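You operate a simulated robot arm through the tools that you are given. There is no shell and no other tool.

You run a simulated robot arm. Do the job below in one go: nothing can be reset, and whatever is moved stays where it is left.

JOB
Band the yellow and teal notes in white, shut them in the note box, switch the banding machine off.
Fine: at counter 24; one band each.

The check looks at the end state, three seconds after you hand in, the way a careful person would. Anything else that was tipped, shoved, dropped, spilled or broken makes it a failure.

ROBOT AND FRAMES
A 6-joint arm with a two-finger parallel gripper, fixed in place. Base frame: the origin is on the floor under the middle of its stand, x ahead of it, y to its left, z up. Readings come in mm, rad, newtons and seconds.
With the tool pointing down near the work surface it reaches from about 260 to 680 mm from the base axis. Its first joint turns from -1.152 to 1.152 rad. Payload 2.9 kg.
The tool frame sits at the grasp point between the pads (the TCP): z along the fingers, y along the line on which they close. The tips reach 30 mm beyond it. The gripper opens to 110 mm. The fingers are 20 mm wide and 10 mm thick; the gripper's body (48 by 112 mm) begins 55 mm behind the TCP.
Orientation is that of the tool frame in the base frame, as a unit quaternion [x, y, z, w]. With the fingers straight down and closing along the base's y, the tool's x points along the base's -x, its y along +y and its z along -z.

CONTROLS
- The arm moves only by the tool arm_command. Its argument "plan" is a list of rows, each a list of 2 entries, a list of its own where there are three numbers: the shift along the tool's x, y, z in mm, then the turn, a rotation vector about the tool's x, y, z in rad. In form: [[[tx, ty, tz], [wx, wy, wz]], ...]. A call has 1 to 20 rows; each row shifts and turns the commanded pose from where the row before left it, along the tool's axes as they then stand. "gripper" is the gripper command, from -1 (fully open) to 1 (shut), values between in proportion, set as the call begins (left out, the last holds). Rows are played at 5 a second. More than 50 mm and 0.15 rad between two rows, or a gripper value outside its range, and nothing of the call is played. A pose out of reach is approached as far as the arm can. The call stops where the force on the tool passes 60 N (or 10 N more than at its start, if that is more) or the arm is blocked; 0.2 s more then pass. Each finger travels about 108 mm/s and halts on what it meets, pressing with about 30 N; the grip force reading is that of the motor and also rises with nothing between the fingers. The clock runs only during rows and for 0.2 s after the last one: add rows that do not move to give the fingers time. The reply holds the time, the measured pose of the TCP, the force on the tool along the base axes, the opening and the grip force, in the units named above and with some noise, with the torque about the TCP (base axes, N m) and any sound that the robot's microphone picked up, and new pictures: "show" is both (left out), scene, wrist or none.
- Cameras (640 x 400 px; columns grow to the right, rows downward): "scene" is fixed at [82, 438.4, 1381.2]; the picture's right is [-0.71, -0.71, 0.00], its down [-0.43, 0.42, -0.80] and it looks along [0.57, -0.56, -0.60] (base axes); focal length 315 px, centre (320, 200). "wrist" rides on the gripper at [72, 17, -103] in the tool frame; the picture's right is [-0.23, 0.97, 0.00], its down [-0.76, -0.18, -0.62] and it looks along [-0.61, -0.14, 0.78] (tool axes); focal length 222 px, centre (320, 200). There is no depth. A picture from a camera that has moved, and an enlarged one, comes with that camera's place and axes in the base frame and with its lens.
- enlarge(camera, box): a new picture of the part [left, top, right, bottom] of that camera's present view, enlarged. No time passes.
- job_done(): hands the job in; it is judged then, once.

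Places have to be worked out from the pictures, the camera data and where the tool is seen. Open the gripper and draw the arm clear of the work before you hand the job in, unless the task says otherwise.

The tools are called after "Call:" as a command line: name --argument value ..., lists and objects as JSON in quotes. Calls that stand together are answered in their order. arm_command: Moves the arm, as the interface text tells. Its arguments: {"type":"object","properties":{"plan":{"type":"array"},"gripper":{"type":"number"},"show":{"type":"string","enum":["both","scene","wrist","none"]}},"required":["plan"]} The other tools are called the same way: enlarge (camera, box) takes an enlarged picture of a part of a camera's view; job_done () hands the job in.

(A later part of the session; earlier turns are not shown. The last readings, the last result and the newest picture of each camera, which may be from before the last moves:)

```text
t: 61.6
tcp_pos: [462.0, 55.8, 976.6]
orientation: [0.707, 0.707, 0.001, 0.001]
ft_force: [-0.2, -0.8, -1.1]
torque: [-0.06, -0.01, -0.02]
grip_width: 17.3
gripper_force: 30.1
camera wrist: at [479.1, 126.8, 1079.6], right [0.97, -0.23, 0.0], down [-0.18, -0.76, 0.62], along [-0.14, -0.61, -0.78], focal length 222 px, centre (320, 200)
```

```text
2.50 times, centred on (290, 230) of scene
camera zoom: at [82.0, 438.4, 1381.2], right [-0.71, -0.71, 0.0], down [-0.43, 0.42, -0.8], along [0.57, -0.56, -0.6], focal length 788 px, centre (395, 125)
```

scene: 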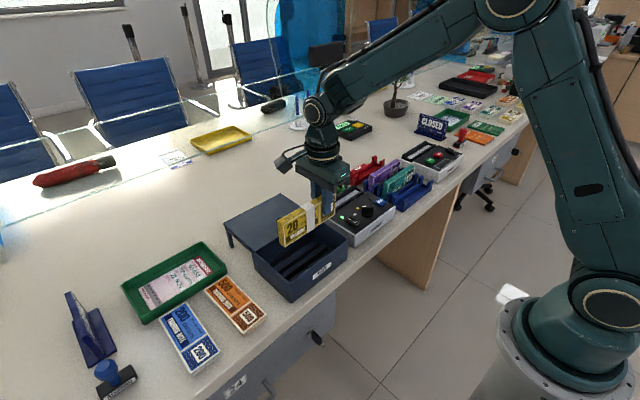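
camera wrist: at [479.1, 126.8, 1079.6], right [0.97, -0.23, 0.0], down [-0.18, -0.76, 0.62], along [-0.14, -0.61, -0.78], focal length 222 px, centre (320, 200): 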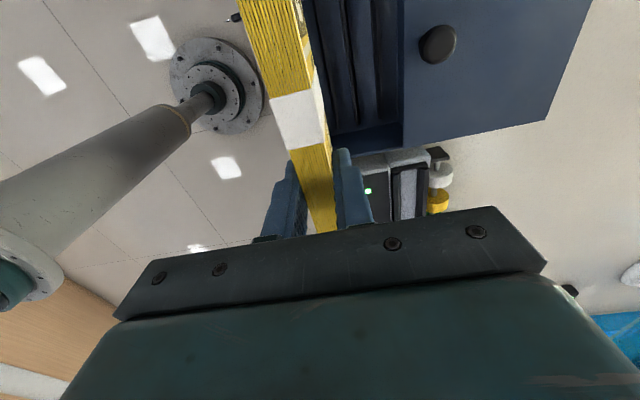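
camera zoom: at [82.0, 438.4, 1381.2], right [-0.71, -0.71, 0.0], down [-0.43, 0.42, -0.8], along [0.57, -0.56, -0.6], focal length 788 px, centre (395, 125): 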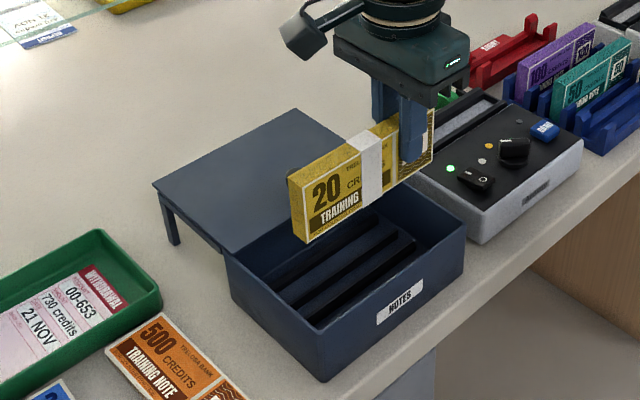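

Slot A is centred at x≈462 from both camera estimates, so the stack is above it with ±5 mm of room. Lowering to 876 first.

Call:
arm_command --plan '[[[0, 0, 35], [0, 0, 0]], [[0, 0, 35], [0, 0, 0]], [[0, 0, 20], [0, 0, 0]], [[0, 0, 10], [0, 0, 0]], [[0, 0, 0], [0, 0, 0]]]' --show "both"

Call:
enlarge --camera "wrist" --box '[180, 0, 480, 240]'

Call:
enlarge --camera "scene" --box '[230, 180, 360, 310]'

```text
t: 62.8
tcp_pos: [461.5, 56.8, 875.5]
orientation: [0.707, 0.707, 0.0, 0.001]
ft_force: [0.3, 0.1, -1.5]
torque: [-0.06, 0.01, -0.01]
grip_width: 17.5
gripper_force: 30.4
camera wrist: at [479.1, 128.1, 979.8], right [0.97, -0.23, 0.0], down [-0.18, -0.76, 0.62], along [-0.14, -0.61, -0.78], focal length 222 px, centre (320, 200)
```

scene: 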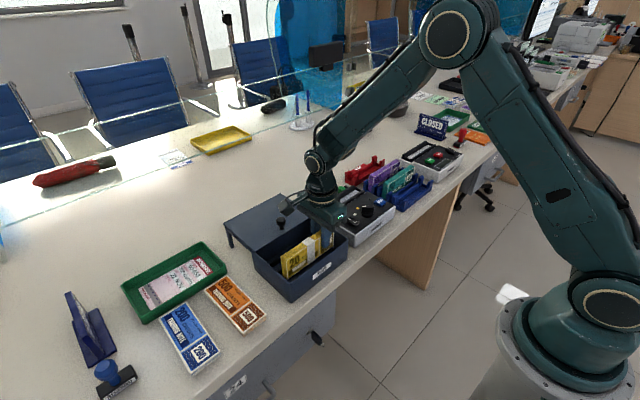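
wrist: 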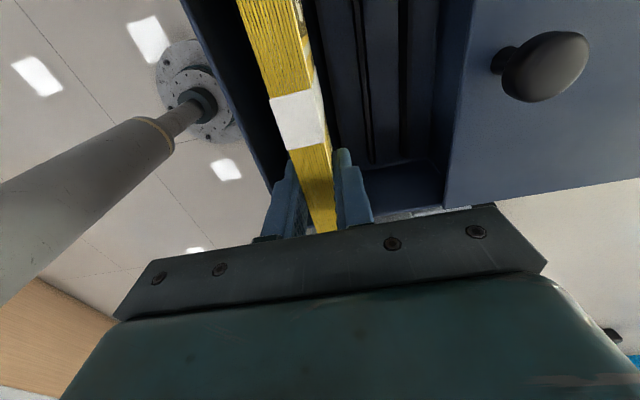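

```text
1.67 times, centred on (330, 120) of wrist
camera zoom: at [479.1, 128.1, 979.8], right [0.97, -0.23, 0.0], down [-0.18, -0.76, 0.62], along [-0.14, -0.61, -0.78], focal length 370 px, centre (303, 333)
```

zoom: 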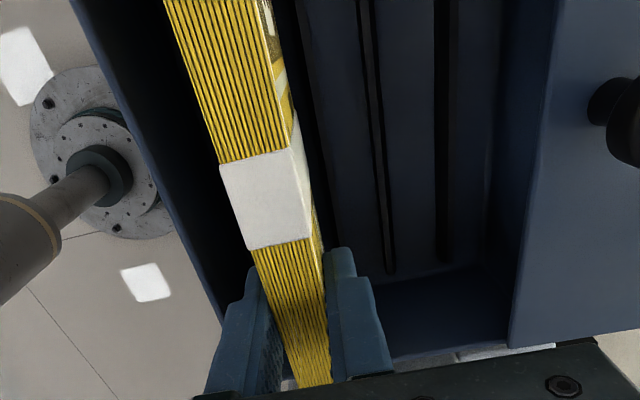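

```text
3.08 times, centred on (295, 245) of scene
camera zoom: at [82.0, 438.4, 1381.2], right [-0.71, -0.71, 0.0], down [-0.43, 0.42, -0.8], along [0.57, -0.56, -0.6], focal length 969 px, centre (397, 62)
```

zoom: 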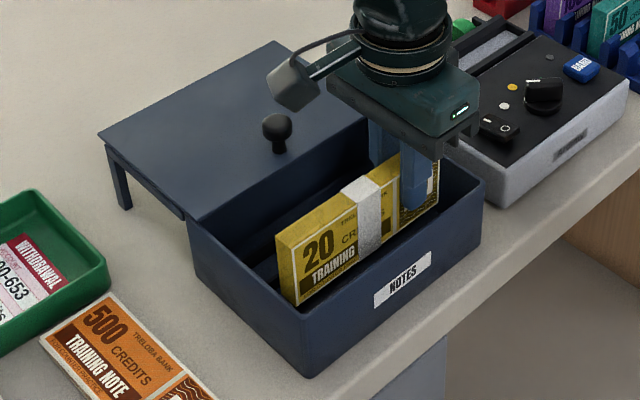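

The stack is inside the box, clear of the walls. Lowering another 22 mm, then feeling for the floor.

Call:
arm_command --plan '[[[0, 0, 10], [0, 0, 0]], [[0, 0, 8], [0, 0, 0]], [[0, 0, 4], [0, 0, 0]], [[0, 0, 0], [0, 0, 0]]]' --show "both"

Call:
enlarge --camera "wrist" --box '[180, 0, 480, 240]'

Call:
enlarge --camera "scene" --box '[230, 180, 360, 310]'

```text
t: 63.8
tcp_pos: [461.2, 55.3, 854.4]
orientation: [0.707, 0.707, 0.001, 0.002]
ft_force: [0.1, 0.2, -1.2]
torque: [-0.08, 0.01, -0.01]
grip_width: 17.4
gripper_force: 30.1
camera wrist: at [478.3, 127.2, 957.7], right [0.97, -0.23, 0.0], down [-0.18, -0.76, 0.62], along [-0.14, -0.61, -0.78], focal length 222 px, centre (320, 200)
```

scene: 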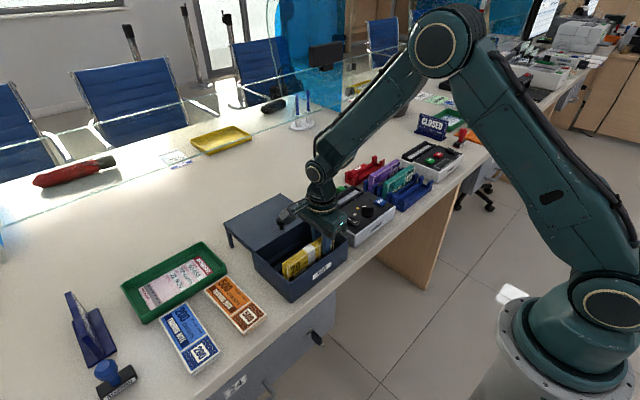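
wrist: 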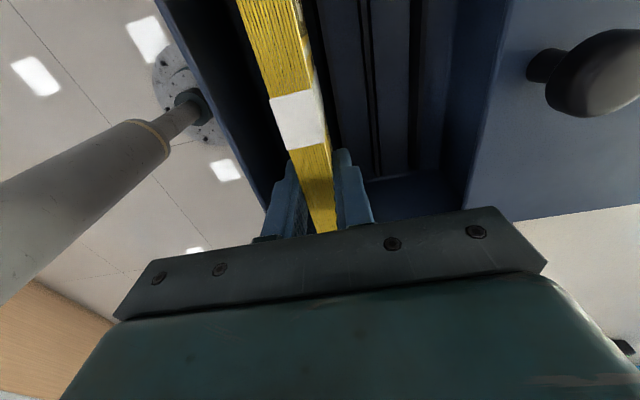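

```text
1.67 times, centred on (330, 120) of wrist
camera zoom: at [478.3, 127.2, 957.7], right [0.97, -0.23, 0.0], down [-0.18, -0.76, 0.62], along [-0.14, -0.61, -0.78], focal length 370 px, centre (303, 333)
```

zoom: 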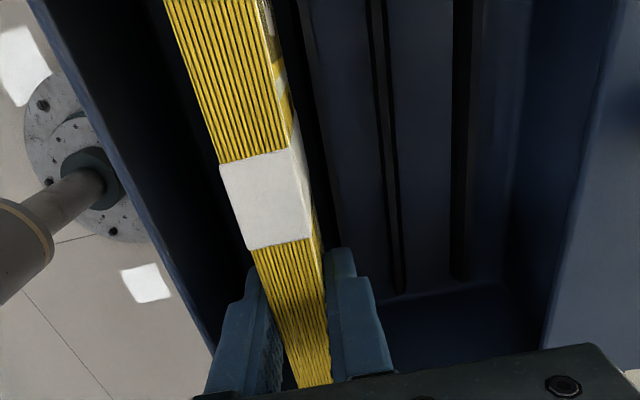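

```text
3.08 times, centred on (295, 245) of scene
camera zoom: at [82.0, 438.4, 1381.2], right [-0.71, -0.71, 0.0], down [-0.43, 0.42, -0.8], along [0.57, -0.56, -0.6], focal length 969 px, centre (397, 62)
```

zoom: 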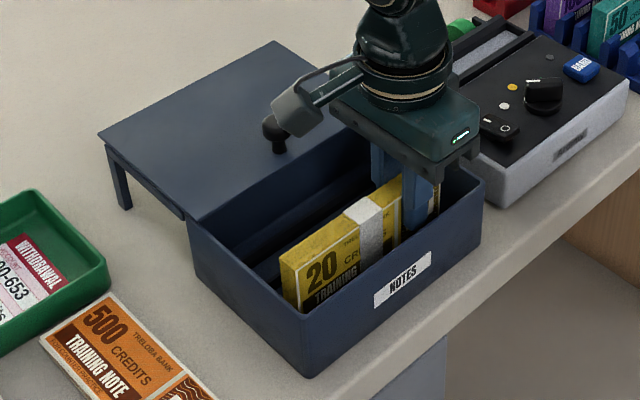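

Bar 2 is visible just right of the stack, as intended. Continuing down in small steps to find the floor.

Call:
arm_command --plan '[[[0, 0, 3], [0, 0, 0]], [[0, 0, 2], [0, 0, 0]], [[0, 0, 2], [0, 0, 0]], [[0, 0, 0], [0, 0, 0]]]' --show "none"

```text
t: 64.8
tcp_pos: [461.7, 55.3, 844.8]
orientation: [0.707, 0.707, 0.002, 0.001]
ft_force: [-0.1, -0.2, -1.2]
torque: [-0.05, -0.02, 0.02]
grip_width: 17.6
gripper_force: 30.4
```

Call:
arm_command --plan '[[[0, 0, 1.5], [0, 0, 0]], [[0, 0, 1.5], [0, 0, 0]], [[0, 0, 0], [0, 0, 0]]]' --show "none"

```text
t: 65.6
tcp_pos: [461.9, 56.2, 843.5]
orientation: [0.707, 0.707, 0.001, 0.001]
ft_force: [-0.7, 0.0, -0.7]
torque: [-0.07, -0.03, 0.0]
grip_width: 17.4
gripper_force: 29.8
```

No floor contact yet (bottom ≈786). A little further.

Call:
arm_command --plan '[[[0, 0, 1.5], [0, 0, 0]], [[0, 0, 1.5], [0, 0, 0]], [[0, 0, 0], [0, 0, 0]]]' --show "none"

```text
t: 66.4
tcp_pos: [463.1, 55.4, 841.0]
orientation: [0.707, 0.707, 0.001, 0.001]
ft_force: [-1.1, -0.7, 3.6]
torque: [0.39, 0.11, 0.13]
grip_width: 17.7
gripper_force: 30.3
```

Floor contact at TCP ≈841 (stack bottom ≈783). Opening to 30 mm to release upright.

Call:
arm_command --plan '[[[0, 0, 0], [0, 0, 0]], [[0, 0, 0], [0, 0, 0]], [[0, 0, 0], [0, 0, 0]]]' --gripper 0.45 --show "both"

Call:
enlarge --camera "wrist" --box '[180, 0, 480, 240]'

Call:
enlarge --camera "scene" --box '[230, 180, 360, 310]'

```text
t: 67.2
tcp_pos: [462.7, 56.3, 841.0]
orientation: [0.707, 0.707, 0.001, 0.0]
ft_force: [0.6, -0.2, -0.1]
torque: [0.02, 0.0, 0.03]
grip_width: 30.3
gripper_force: 0.1
camera wrist: at [479.1, 127.0, 944.1], right [0.97, -0.23, 0.0], down [-0.18, -0.76, 0.62], along [-0.14, -0.61, -0.78], focal length 222 px, centre (320, 200)
```

scene: 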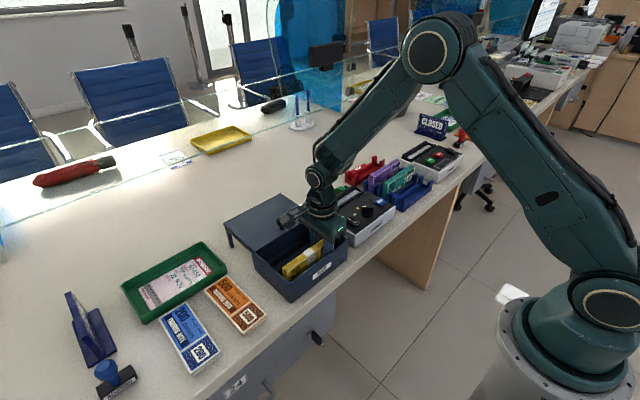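
wrist: 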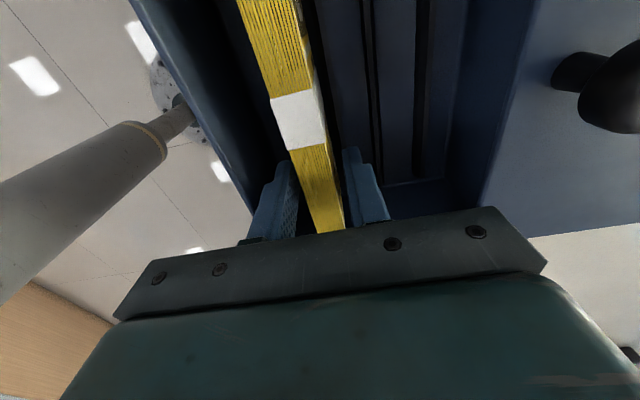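

```text
1.67 times, centred on (330, 120) of wrist
camera zoom: at [479.1, 127.0, 944.1], right [0.97, -0.23, 0.0], down [-0.18, -0.76, 0.62], along [-0.14, -0.61, -0.78], focal length 370 px, centre (303, 333)
```

zoom: 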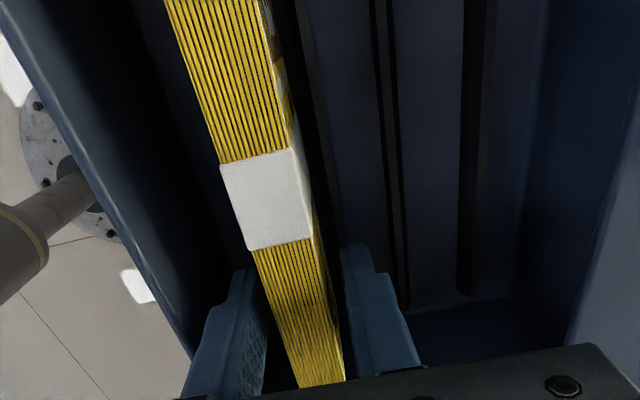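

```text
3.08 times, centred on (295, 245) of scene
camera zoom: at [82.0, 438.4, 1381.2], right [-0.71, -0.71, 0.0], down [-0.43, 0.42, -0.8], along [0.57, -0.56, -0.6], focal length 969 px, centre (397, 62)
```

zoom: 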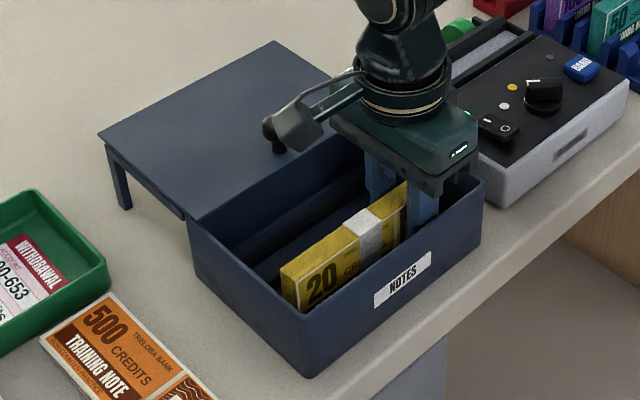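

Yellow stands in its slot with its top just below the rim (≈848 vs ≈852). Rising clear.

Call:
arm_command --plan '[[[0, 0, -20], [0, 0, 0]], [[0, 0, -40], [0, 0, 0]], [[0, 0, -40], [0, 0, 0]], [[0, 0, -15], [0, 0, 0]], [[0, 0, 0], [0, 0, 0]]]' --show "both"

Call:
enlarge --camera "wrist" --box '[180, 0, 480, 200]'

Call:
enlarge --camera "scene" --box '[230, 180, 360, 310]'

```text
t: 68.4
tcp_pos: [461.5, 55.3, 958.5]
orientation: [0.707, 0.708, -0.001, 0.002]
ft_force: [0.2, -0.3, 0.3]
torque: [0.0, 0.01, -0.05]
grip_width: 30.2
gripper_force: 0.0
camera wrist: at [479.1, 127.5, 1061.2], right [0.97, -0.23, 0.0], down [-0.18, -0.76, 0.62], along [-0.14, -0.61, -0.78], focal length 222 px, centre (320, 200)
```

scene: 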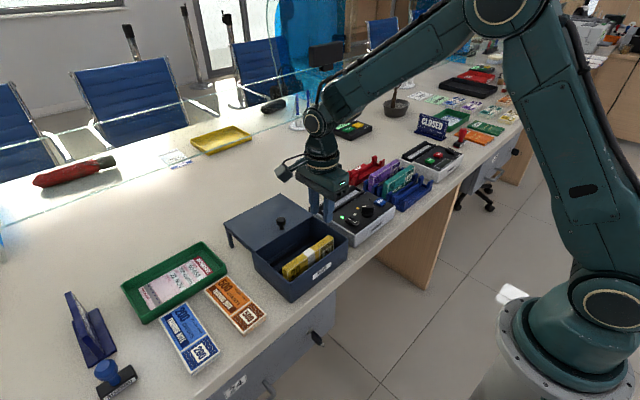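
wrist: 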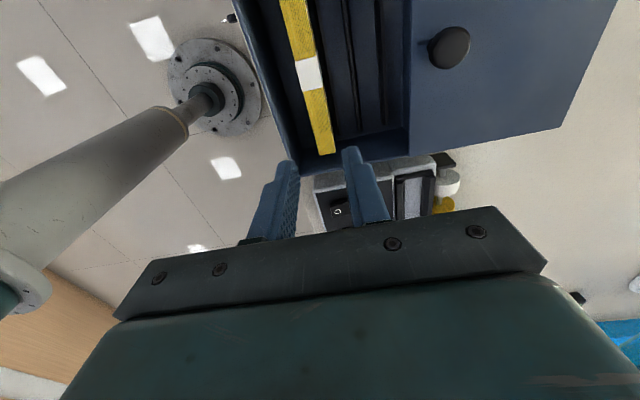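

```text
2.00 times, centred on (330, 100) of wrist
camera zoom: at [479.1, 127.5, 1061.2], right [0.97, -0.23, 0.0], down [-0.18, -0.76, 0.62], along [-0.14, -0.61, -0.78], focal length 444 px, centre (300, 400)
```

zoom: 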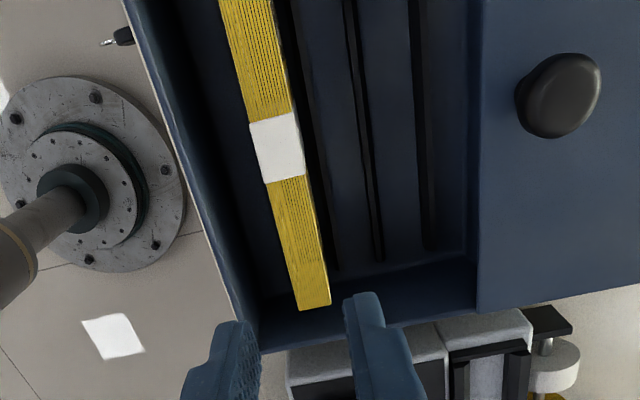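

```text
3.08 times, centred on (295, 245) of scene
camera zoom: at [82.0, 438.4, 1381.2], right [-0.71, -0.71, 0.0], down [-0.43, 0.42, -0.8], along [0.57, -0.56, -0.6], focal length 969 px, centre (397, 62)
```

zoom: 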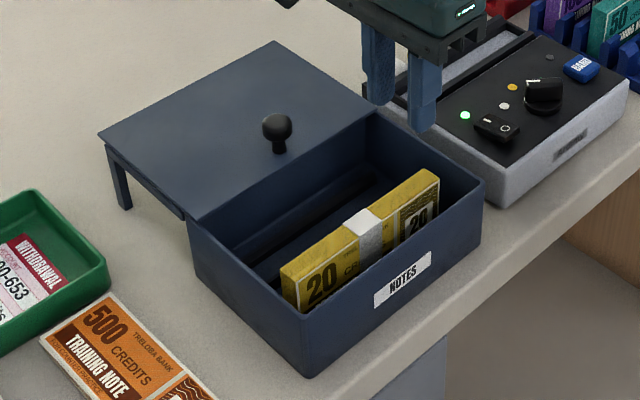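

Yellow stands properly between bars 1 and 2. Next the teal stack: moving at height to above it at about (504.4,-339).

Call:
arm_command --plan '[[[-43.8, 4.8, 0], [0, 0, 0]], [[-43.8, 4.8, 0], [0, 0, 0]], [[-43.8, 4.8, 0], [0, 0, 0]], [[-43.8, 4.8, 0], [0, 0, 0]], [[-43.8, 4.8, 0], [0, 0, 0]], [[-43.8, 4.8, 0], [0, 0, 0]], [[-43.8, 4.8, 0], [0, 0, 0]], [[-43.8, 4.8, 0], [0, 0, 0]], [[-43.8, 4.6, 0], [0, 0, 0]], [[0, 0, 0], [0, 0, 0]]]' --gripper 0.18 --show "both"

Call:
enlarge --camera "wrist" --box '[220, 0, 460, 220]'

```text
t: 70.6
tcp_pos: [505.4, -337.6, 957.5]
orientation: [0.707, 0.707, 0.0, 0.001]
ft_force: [0.2, 0.3, -0.3]
torque: [-0.04, 0.0, 0.0]
grip_width: 45.1
gripper_force: 0.1
camera wrist: at [522.3, -265.9, 1060.4], right [0.97, -0.23, 0.0], down [-0.18, -0.76, 0.62], along [-0.14, -0.61, -0.78], focal length 222 px, centre (320, 200)
```

scene: 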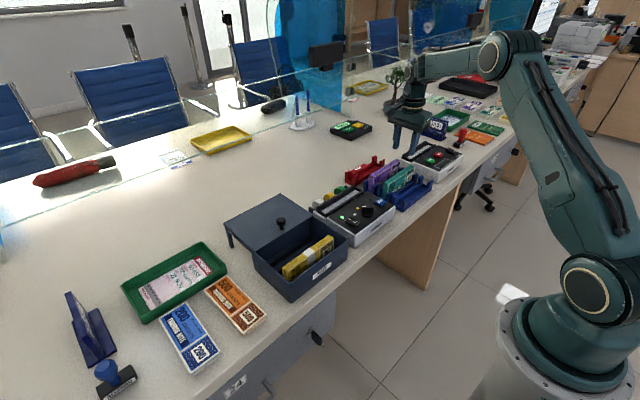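
wrist: 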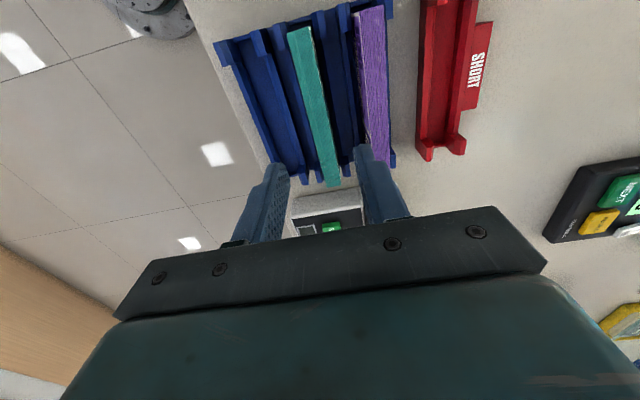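

```text
1.82 times, centred on (340, 110) of wrist
camera zoom: at [522.3, -265.9, 1060.4], right [0.97, -0.23, 0.0], down [-0.18, -0.76, 0.62], along [-0.14, -0.61, -0.78], focal length 404 px, centre (284, 364)
```

zoom: 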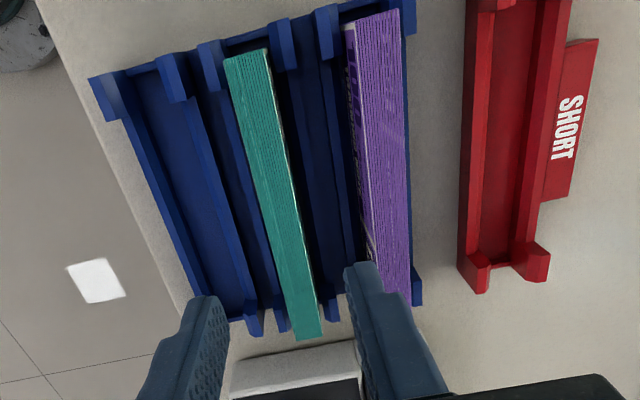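

Teal measures x 495.4–513.5, y -413.6…-266.2; the TCP is nearly centred. Descending to grip height 842.

Call:
arm_command --plan '[[[-1.5, -0.5, 40], [0, 0, 0]], [[0, 0, 40], [0, 0, 0]], [[0, 0, 25], [0, 0, 0]], [[0, 0, 10.5], [0, 0, 0]], [[0, 0, 0], [0, 0, 0]]]' --show "both"

Call:
enlarge --camera "wrist" --box '[200, 20, 440, 240]'

Call:
enlarge --camera "scene" --box '[350, 130, 470, 220]'

```text
t: 71.8
tcp_pos: [505.1, -339.3, 840.8]
orientation: [0.707, 0.707, 0.0, 0.002]
ft_force: [0.0, 0.0, 0.7]
torque: [-0.02, 0.01, 0.01]
grip_width: 45.0
gripper_force: 0.0
camera wrist: at [521.7, -267.6, 944.7], right [0.97, -0.23, 0.0], down [-0.18, -0.76, 0.62], along [-0.14, -0.61, -0.78], focal length 222 px, centre (320, 200)
```

scene: 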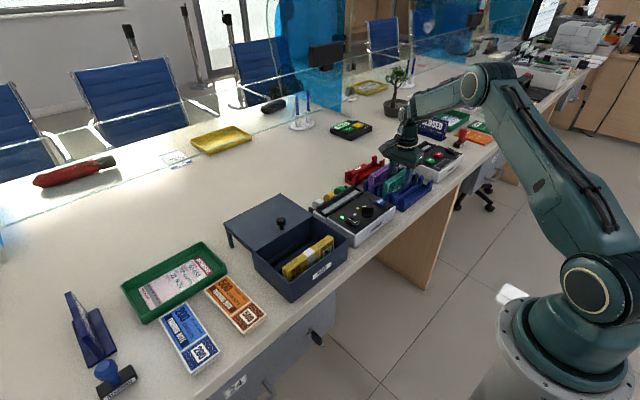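
wrist: 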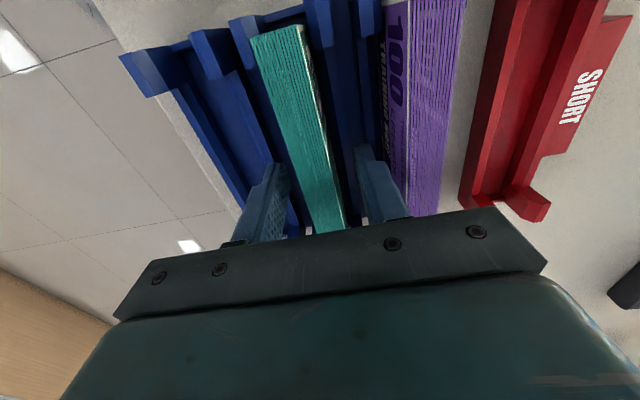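

```text
1.82 times, centred on (320, 130) of wrist
camera zoom: at [521.7, -267.6, 944.7], right [0.97, -0.23, 0.0], down [-0.18, -0.76, 0.62], along [-0.14, -0.61, -0.78], focal length 404 px, centre (320, 327)
```

zoom: 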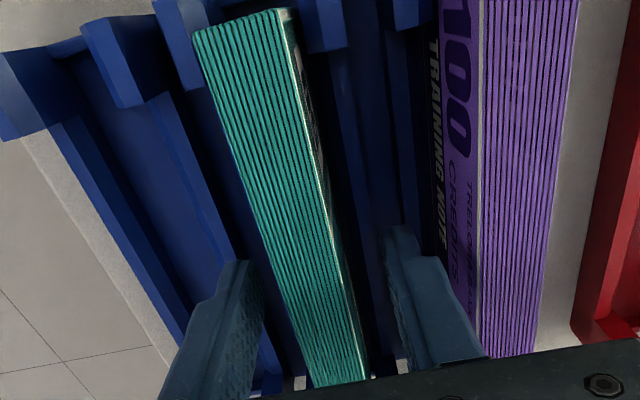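

```text
4.44 times, centred on (410, 175) of scene
camera zoom: at [82.0, 438.4, 1381.2], right [-0.71, -0.71, 0.0], down [-0.43, 0.42, -0.8], along [0.57, -0.56, -0.6], focal length 1400 px, centre (-80, 311)
```

zoom: 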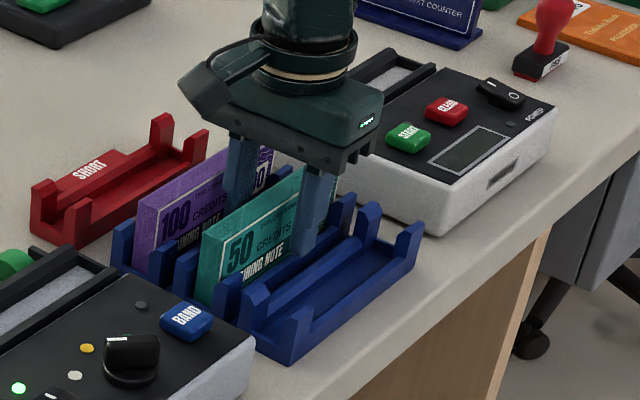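

Fingers are well placed around teal, away from purple. Closing.

Call:
arm_command --plan '[[[0, 0, 0], [0, 0, 0]], [[0, 0, 0], [0, 0, 0]], [[0, 0, 0], [0, 0, 0]]]' --gripper 1 --show "none"

```text
t: 72.6
tcp_pos: [505.1, -338.8, 841.7]
orientation: [0.707, 0.707, 0.001, 0.001]
ft_force: [-0.8, 0.4, -0.2]
torque: [-0.01, 0.0, 0.0]
grip_width: 17.5
gripper_force: 30.6
```

Gripped at 17.5 mm. Lifting straight up.

Call:
arm_command --plan '[[[0, 0, -10], [0, 0, 0]], [[0, 0, -20], [0, 0, 0]], [[0, 0, -30], [0, 0, 0]], [[0, 0, -30], [0, 0, 0]], [[0, 0, -20], [0, 0, 0]], [[0, 0, 0], [0, 0, 0]]]' --show "both"

Call:
enlarge --camera "scene" --box '[340, 120, 460, 220]'

```text
t: 74.0
tcp_pos: [503.8, -340.1, 952.5]
orientation: [0.707, 0.707, 0.002, 0.001]
ft_force: [0.0, -0.5, -1.7]
torque: [0.0, 0.03, -0.01]
grip_width: 17.7
gripper_force: 30.5
camera wrist: at [520.4, -269.0, 1055.7], right [0.97, -0.23, 0.0], down [-0.18, -0.76, 0.62], along [-0.14, -0.61, -0.78], focal length 222 px, centre (320, 200)
```

scene: 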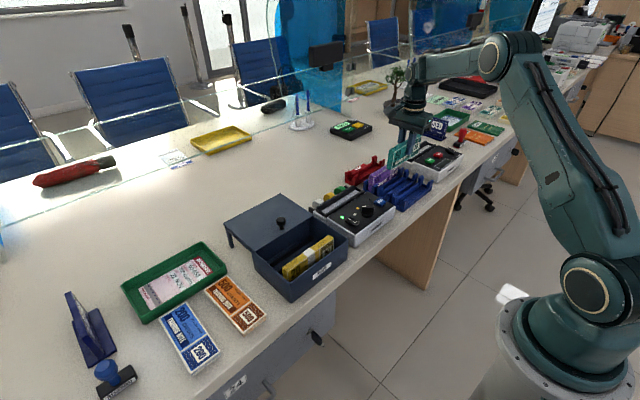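
wrist: 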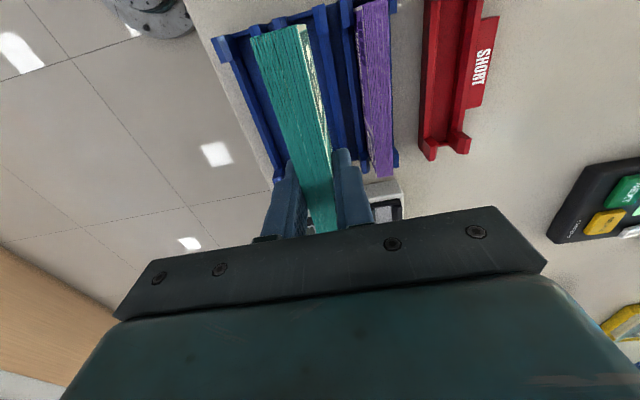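

```text
4.00 times, centred on (400, 170) of scene
camera zoom: at [82.0, 438.4, 1381.2], right [-0.71, -0.71, 0.0], down [-0.43, 0.42, -0.8], along [0.57, -0.56, -0.6], focal length 1260 px, centre (0, 320)
```

zoom: 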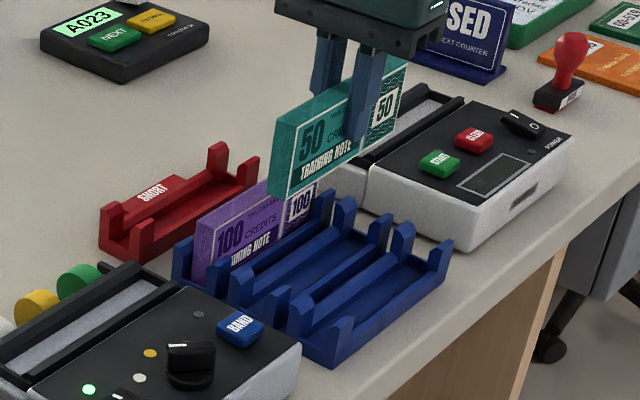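

Teal is lifted and purple is undisturbed. Carrying teal over the banding slot.

Call:
arm_command --plan '[[[42.7, 11.4, 0], [0, 0, 0]], [[42.7, 11.4, 0], [0, 0, 0]], [[42.7, 11.4, 0], [0, 0, 0]], [[42.7, 11.4, 0], [0, 0, 0]], [[42.7, 11.4, 0], [0, 0, 0]], [[0, 0, 0], [0, 0, 0]], [[0, 0, 0], [0, 0, 0]]]' --show "both"

Call:
enlarge --camera "wrist" --box '[200, 0, 400, 150]'

Call:
enlarge --camera "scene" --box '[300, 140, 400, 230]'

```text
t: 75.6
tcp_pos: [561.4, -126.9, 950.1]
orientation: [0.707, 0.707, 0.001, 0.002]
ft_force: [0.2, -0.4, -1.4]
torque: [0.02, 0.01, 0.0]
grip_width: 17.4
gripper_force: 29.7
camera wrist: at [577.5, -54.9, 1053.2], right [0.97, -0.23, 0.0], down [-0.18, -0.76, 0.62], along [-0.14, -0.61, -0.78], focal length 222 px, centre (320, 200)
```

scene: 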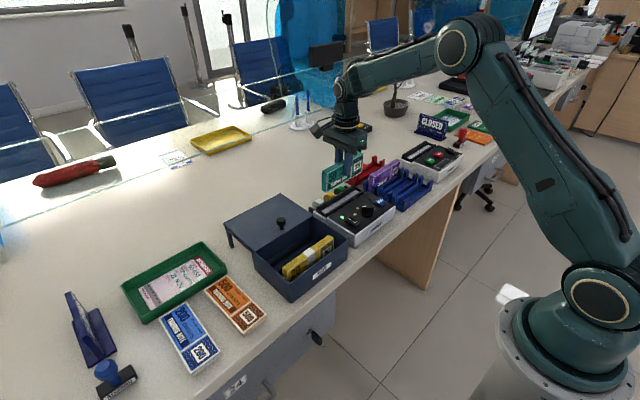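
wrist: 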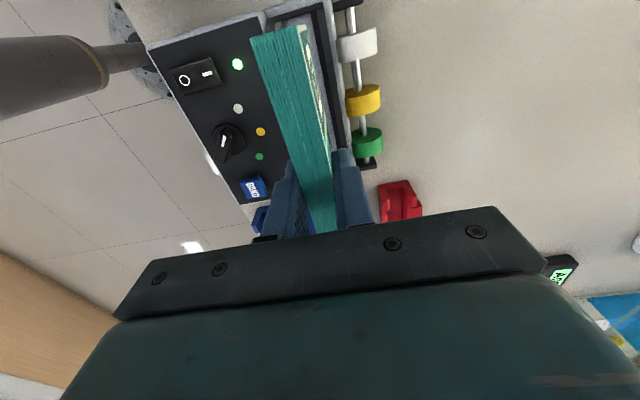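

```text
2.67 times, centred on (300, 75) of wrist
camera zoom: at [577.5, -54.9, 1053.2], right [0.97, -0.23, 0.0], down [-0.18, -0.76, 0.62], along [-0.14, -0.61, -0.78], focal length 592 px, centre (373, 533)
```

zoom: 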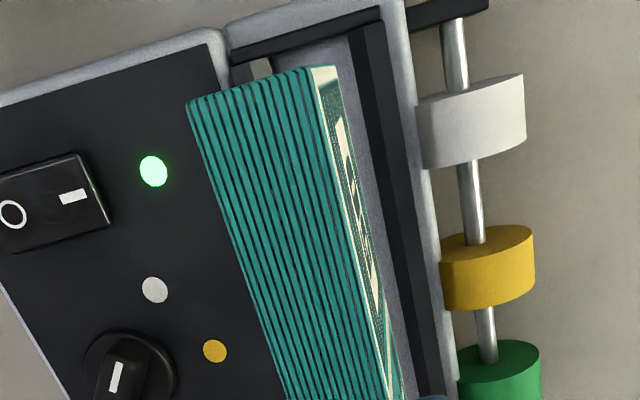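

```text
4.44 times, centred on (350, 185) of scene
camera zoom: at [82.0, 438.4, 1381.2], right [-0.71, -0.71, 0.0], down [-0.43, 0.42, -0.8], along [0.57, -0.56, -0.6], focal length 1400 px, centre (187, 267)
```

zoom: 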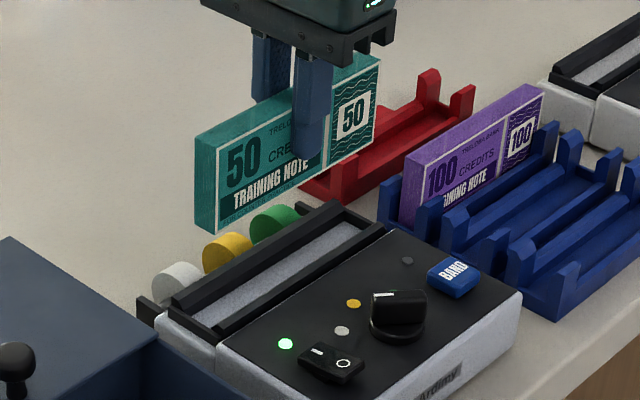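

Teal is aligned with the slot (x centre 561.5, end at -54). Lowering 68 mm into the funnel.

Call:
arm_command --plan '[[[0.7, 0, 30], [0, 0, 0]], [[0, 0, 22], [0, 0, 0]], [[0, 0, 8], [0, 0, 0]], [[0, 0, 5], [0, 0, 0]], [[0, 0, 3], [0, 0, 0]], [[0, 0, 0], [0, 0, 0]]]' --show "scene"

Call:
enlarge --camera "scene" --box '[300, 150, 400, 230]'

```text
t: 77.0
tcp_pos: [562.2, -126.4, 882.2]
orientation: [0.708, 0.707, 0.001, 0.0]
ft_force: [0.3, 0.3, -0.8]
torque: [0.01, -0.03, 0.01]
grip_width: 17.6
gripper_force: 29.8
```

scene: 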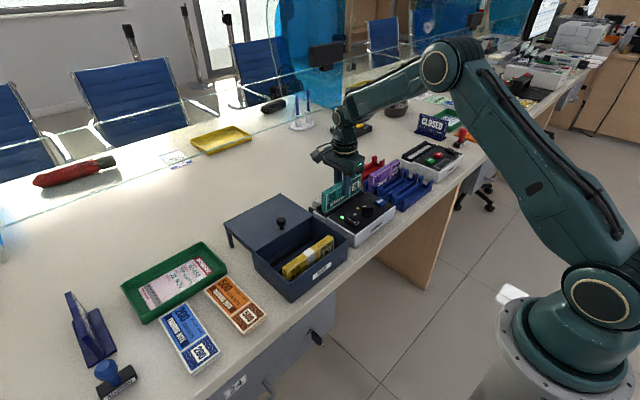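

```text
5.00 times, centred on (350, 190) of scene
camera zoom: at [82.0, 438.4, 1381.2], right [-0.71, -0.71, 0.0], down [-0.43, 0.42, -0.8], along [0.57, -0.56, -0.6], focal length 1575 px, centre (170, 250)
```

zoom: 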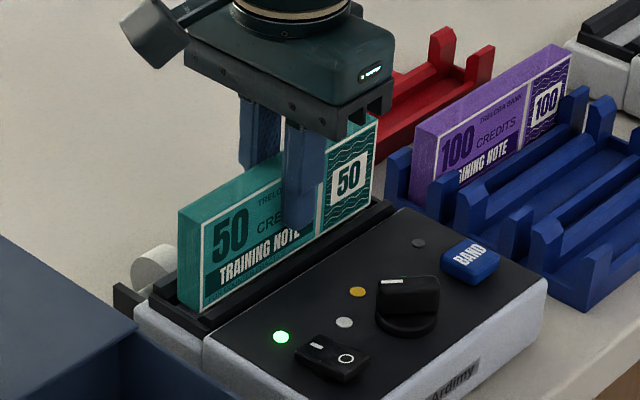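

Teal is entering the slot without contact. Continuing in 1.5 mm steps to the floor.

Call:
arm_command --plan '[[[0, 0, 1.5], [0, 0, 0]], [[0, 0, 1.5], [0, 0, 0]], [[0, 0, 1.5], [0, 0, 0]], [[0, 0, 0], [0, 0, 0]]]' --show "none"

```text
t: 78.0
tcp_pos: [560.3, -126.4, 878.7]
orientation: [0.707, 0.707, 0.0, 0.0]
ft_force: [0.2, -0.2, -1.4]
torque: [0.01, 0.0, 0.0]
grip_width: 17.5
gripper_force: 30.0
```

Call:
arm_command --plan '[[[0, 0, 1.5], [0, 0, 0]], [[0, 0, 1.5], [0, 0, 0]], [[0, 0, 0], [0, 0, 0]]]' --show "none"

```text
t: 78.8
tcp_pos: [561.8, -126.2, 876.4]
orientation: [0.707, 0.707, 0.001, 0.002]
ft_force: [-5.0, 0.5, 12.7]
torque: [0.2, 0.3, 0.0]
grip_width: 17.8
gripper_force: 29.7
```

Floor contact (13 N). Backing off 1 mm and then opening.

Call:
arm_command --plan '[[[0, 0, -1], [0, 0, 0]], [[0, 0, 0], [0, 0, 0]]]' --show "none"

```text
t: 79.4
tcp_pos: [560.0, -126.5, 876.9]
orientation: [0.707, 0.708, 0.001, 0.002]
ft_force: [-0.9, 0.9, 6.6]
torque: [0.01, 0.11, 0.0]
grip_width: 17.8
gripper_force: 29.3
```

Call:
arm_command --plan '[[[0, 0, 0], [0, 0, 0]], [[0, 0, 0], [0, 0, 0]], [[0, 0, 0], [0, 0, 0]]]' --gripper 0.18 --show "both"

Call:
enlarge --camera "scene" --box '[300, 150, 400, 230]'

```text
t: 80.2
tcp_pos: [560.8, -126.7, 876.9]
orientation: [0.707, 0.707, 0.001, 0.001]
ft_force: [-0.3, -0.1, 0.2]
torque: [-0.04, 0.02, 0.03]
grip_width: 45.0
gripper_force: 0.1
camera wrist: at [578.0, -54.8, 979.6], right [0.97, -0.23, 0.0], down [-0.18, -0.76, 0.62], along [-0.14, -0.61, -0.78], focal length 222 px, centre (320, 200)
```

scene: 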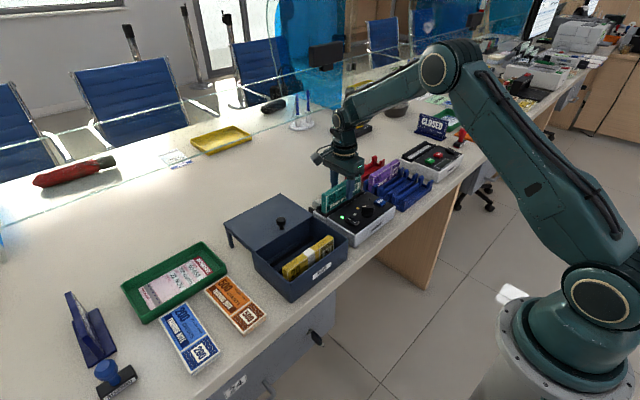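
wrist: 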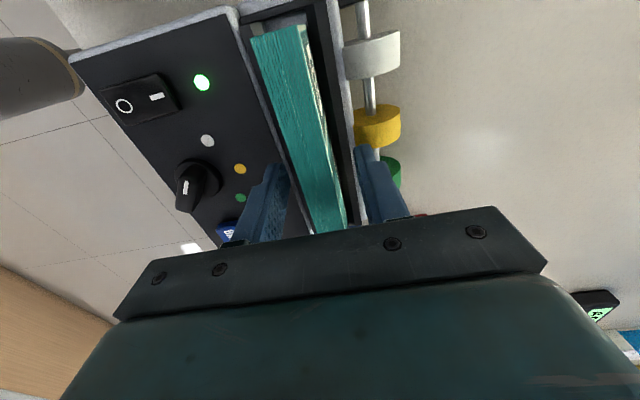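

```text
5.00 times, centred on (350, 190) of scene
camera zoom: at [82.0, 438.4, 1381.2], right [-0.71, -0.71, 0.0], down [-0.43, 0.42, -0.8], along [0.57, -0.56, -0.6], focal length 1575 px, centre (170, 250)
```

zoom: 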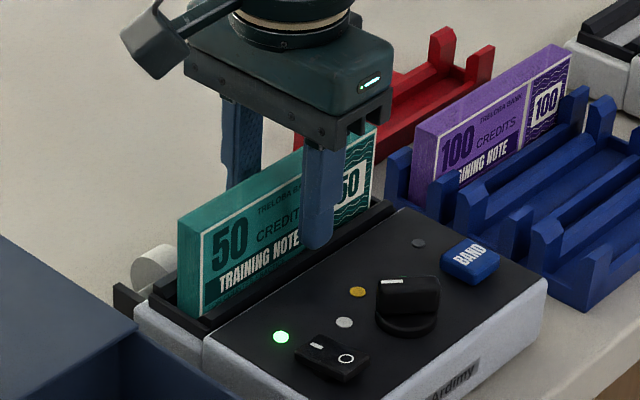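

Teal stands in the slot. Rising straight up 80 mm.

Call:
arm_command --plan '[[[0, 0, -20], [0, 0, 0]], [[0, 0, -35], [0, 0, 0]], [[0, 0, -25], [0, 0, 0]], [[0, 0, 0], [0, 0, 0]]]' --show "both"

Call:
enlarge --camera "wrist" --box '[140, 0, 400, 220]'

```text
t: 81.2
tcp_pos: [563.0, -127.1, 955.1]
orientation: [0.707, 0.707, 0.002, 0.002]
ft_force: [-0.9, 0.0, 0.3]
torque: [0.01, 0.0, -0.02]
grip_width: 45.1
gripper_force: 0.1
camera wrist: at [579.1, -54.1, 1059.5], right [0.97, -0.23, 0.0], down [-0.18, -0.76, 0.62], along [-0.14, -0.61, -0.78], focal length 222 px, centre (320, 200)
```

scene: 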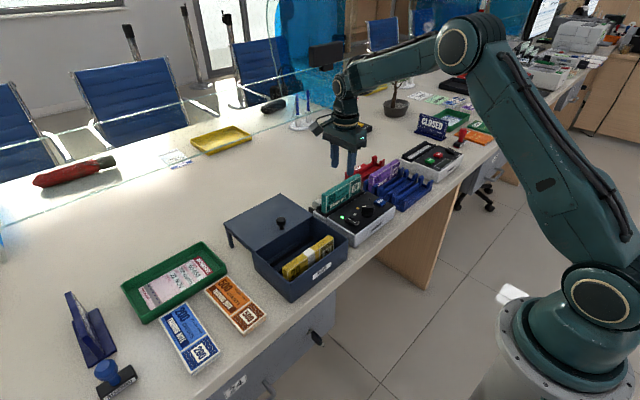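
wrist: 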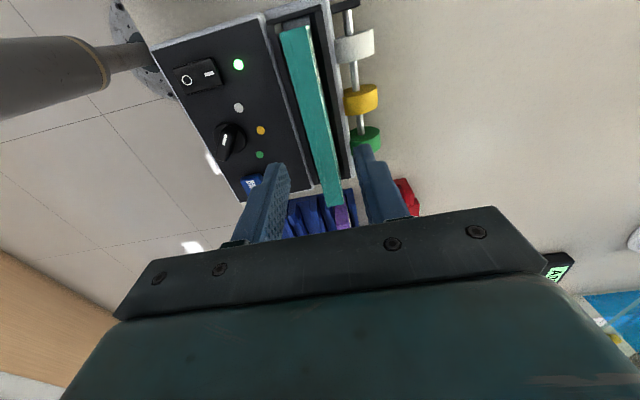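

```text
1.82 times, centred on (270, 110) of wrist
camera zoom: at [579.1, -54.1, 1059.5], right [0.97, -0.23, 0.0], down [-0.18, -0.76, 0.62], along [-0.14, -0.61, -0.78], focal length 404 px, centre (411, 364)
```

zoom: 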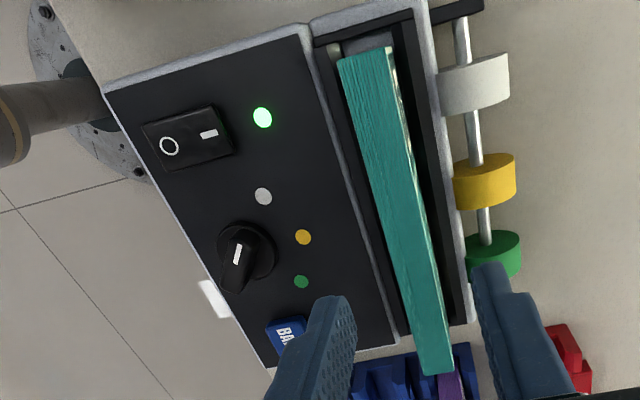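

Seated well, selector unchanged at white, power lamp on. Moving above BAND with fingers closing.

Call:
arm_command --plan '[[[-18.9, -31.7, 0], [0, 0, 0]], [[-18.9, -31.7, 0], [0, 0, 0]], [[-18.9, -31.7, 0], [0, 0, 0]], [[0, 0, 0], [0, 0, 0]]]' --gripper 1 --show "wrist"

Call:
enlarge --camera "wrist" --box '[240, 60, 400, 220]'

```text
t: 82.2
tcp_pos: [466.5, -184.1, 956.4]
orientation: [0.707, 0.707, 0.001, 0.002]
ft_force: [0.3, 0.1, -0.1]
torque: [0.02, -0.03, -0.03]
grip_width: 0.0
gripper_force: 30.1
camera wrist: at [483.3, -111.7, 1060.3], right [0.97, -0.23, 0.0], down [-0.18, -0.76, 0.62], along [-0.14, -0.61, -0.78], focal length 222 px, centre (320, 200)
```

wrist: 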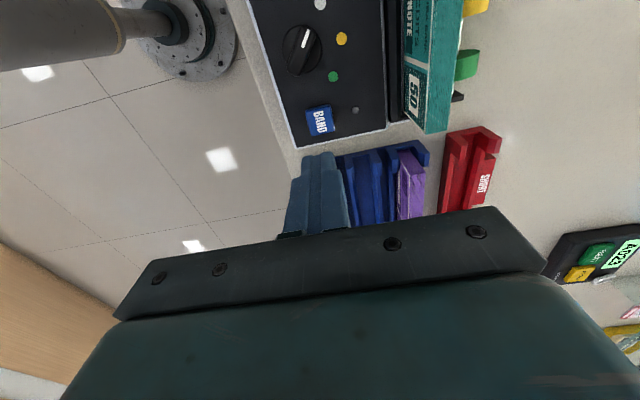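

```text
2.50 times, centred on (320, 140) of wrist
camera zoom: at [483.3, -111.7, 1060.3], right [0.97, -0.23, 0.0], down [-0.18, -0.76, 0.62], along [-0.14, -0.61, -0.78], focal length 555 px, centre (320, 350)
```

zoom: 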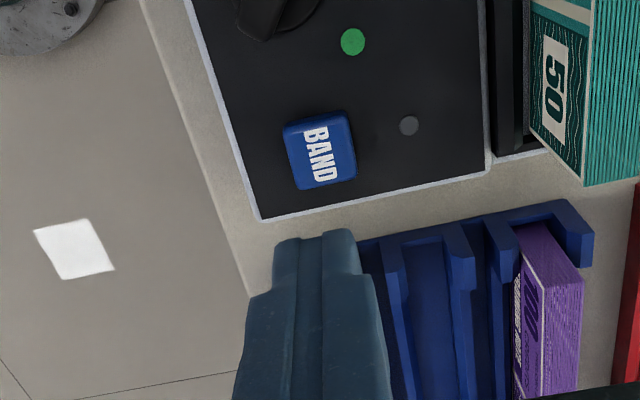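

BAND is directly below. Descending to about 877, just above the known contact height.

Call:
arm_command --plan '[[[0.5, 0, 35], [0, 0, 0]], [[0, 0, 30], [0, 0, 0]], [[0, 0, 12], [0, 0, 0]], [[0, 0, 0], [0, 0, 0]]]' --show "scene"

Call:
enlarge --camera "scene" --box '[310, 160, 410, 240]'

```text
t: 83.2
tcp_pos: [467.1, -181.1, 877.3]
orientation: [0.707, 0.707, 0.001, 0.002]
ft_force: [0.3, 1.1, -0.9]
torque: [0.0, 0.01, -0.01]
grip_width: 0.0
gripper_force: 29.5
```

scene: 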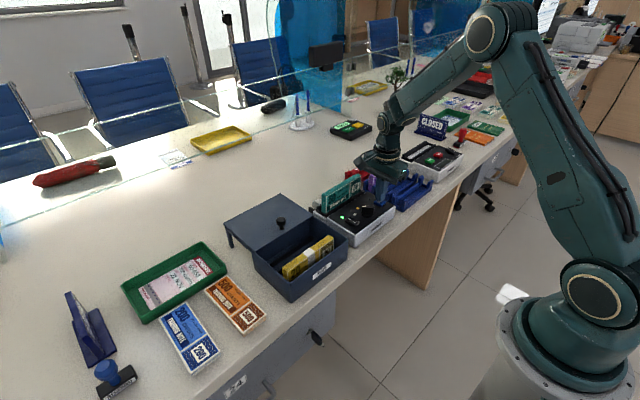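

```text
5.00 times, centred on (360, 200) of scene
camera zoom: at [82.0, 438.4, 1381.2], right [-0.71, -0.71, 0.0], down [-0.43, 0.42, -0.8], along [0.57, -0.56, -0.6], focal length 1575 px, centre (120, 200)
```

zoom: 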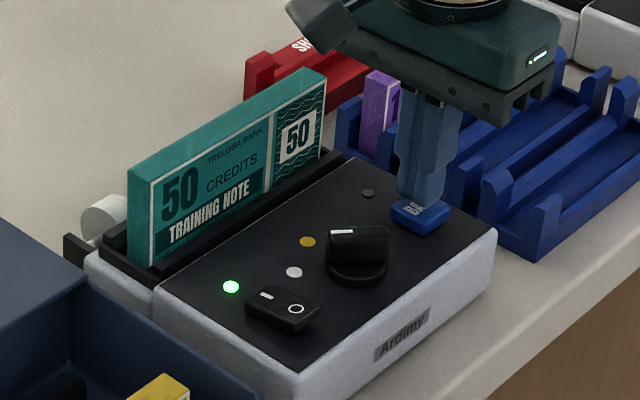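

Just above the button. Pressing in 1–1.5 mm steps.

Call:
arm_command --plan '[[[0, 0, 1.5], [0, 0, 0]], [[0, 0, 1.5], [0, 0, 0]], [[0, 0, 1.5], [0, 0, 0]], [[0, 0, 1], [0, 0, 0]], [[0, 0, 0], [0, 0, 0]]]' --show "scene"

Call:
enlarge --camera "scene" --box '[310, 160, 410, 240]'

```text
t: 84.4
tcp_pos: [466.2, -182.1, 872.4]
orientation: [0.707, 0.707, 0.001, 0.0]
ft_force: [0.6, 0.0, 0.8]
torque: [0.03, 0.01, 0.03]
grip_width: 0.1
gripper_force: 30.1
```

scene: 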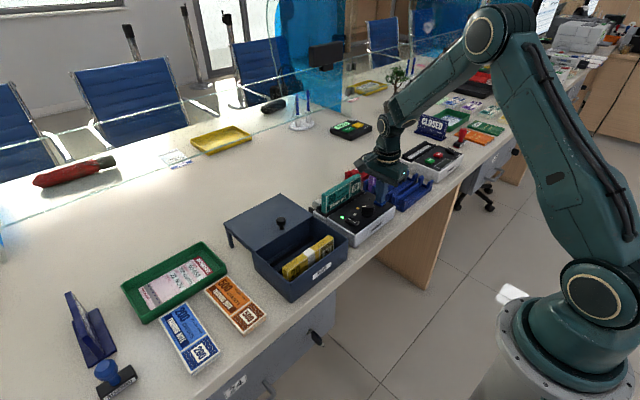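

```text
5.00 times, centred on (360, 200) of scene
camera zoom: at [82.0, 438.4, 1381.2], right [-0.71, -0.71, 0.0], down [-0.43, 0.42, -0.8], along [0.57, -0.56, -0.6], focal length 1575 px, centre (120, 200)
```

zoom: 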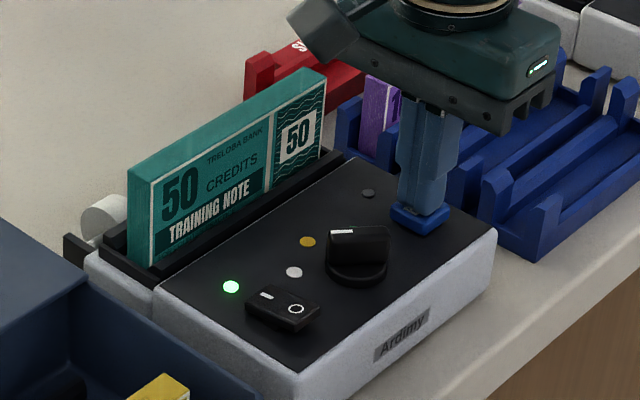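

Not yet triggered; the busy lamp is dark. One mm at a time further.

Call:
arm_command --plan '[[[0, 0, 1], [0, 0, 0]], [[0, 0, 1], [0, 0, 0]], [[0, 0, 0], [0, 0, 0]]]' --show "scene"

Call:
enlarge --camera "scene" --box '[310, 160, 410, 240]'

```text
t: 85.2
tcp_pos: [466.0, -182.0, 871.7]
orientation: [0.707, 0.708, 0.001, 0.002]
ft_force: [-0.8, 0.0, 1.2]
torque: [0.0, 0.04, -0.01]
grip_width: 0.2
gripper_force: 29.3
```

scene: 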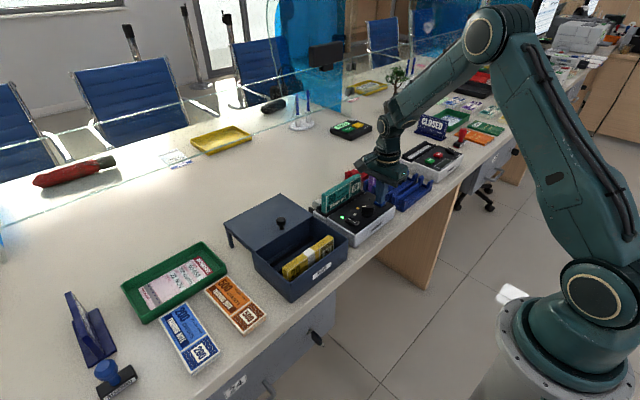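

```text
5.00 times, centred on (360, 200) of scene
camera zoom: at [82.0, 438.4, 1381.2], right [-0.71, -0.71, 0.0], down [-0.43, 0.42, -0.8], along [0.57, -0.56, -0.6], focal length 1575 px, centre (120, 200)
```

zoom: 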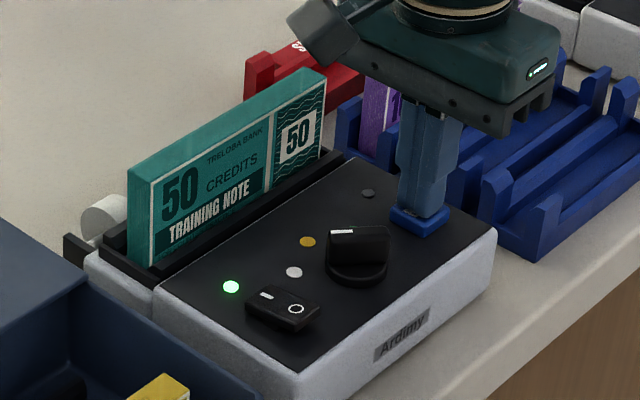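

Call:
arm_command --plan '[[[0, 0, 1], [0, 0, 0]], [[0, 0, 0], [0, 0, 0]]]' --show "scene"

Call:
enlarge --camera "scene" --box '[310, 160, 410, 240]'

```text
t: 85.8
tcp_pos: [465.4, -181.8, 870.6]
orientation: [0.707, 0.707, 0.001, 0.002]
ft_force: [-1.4, -1.1, 0.9]
torque: [-0.03, -0.03, 0.01]
grip_width: 0.3
gripper_force: 30.2
```

scene: 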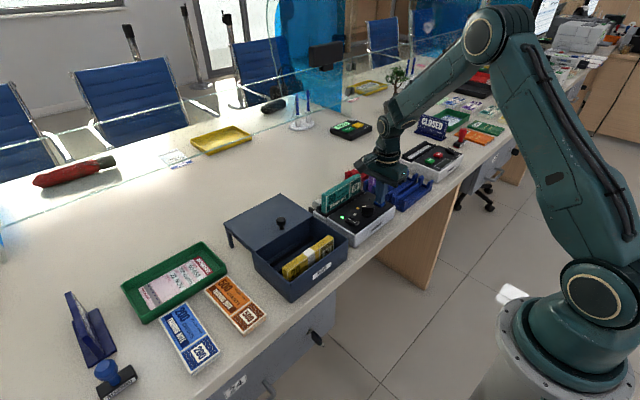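

```text
5.00 times, centred on (360, 200) of scene
camera zoom: at [82.0, 438.4, 1381.2], right [-0.71, -0.71, 0.0], down [-0.43, 0.42, -0.8], along [0.57, -0.56, -0.6], focal length 1575 px, centre (120, 200)
```

zoom: 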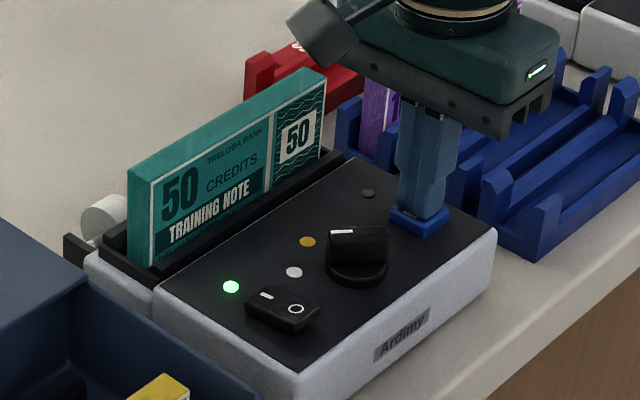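

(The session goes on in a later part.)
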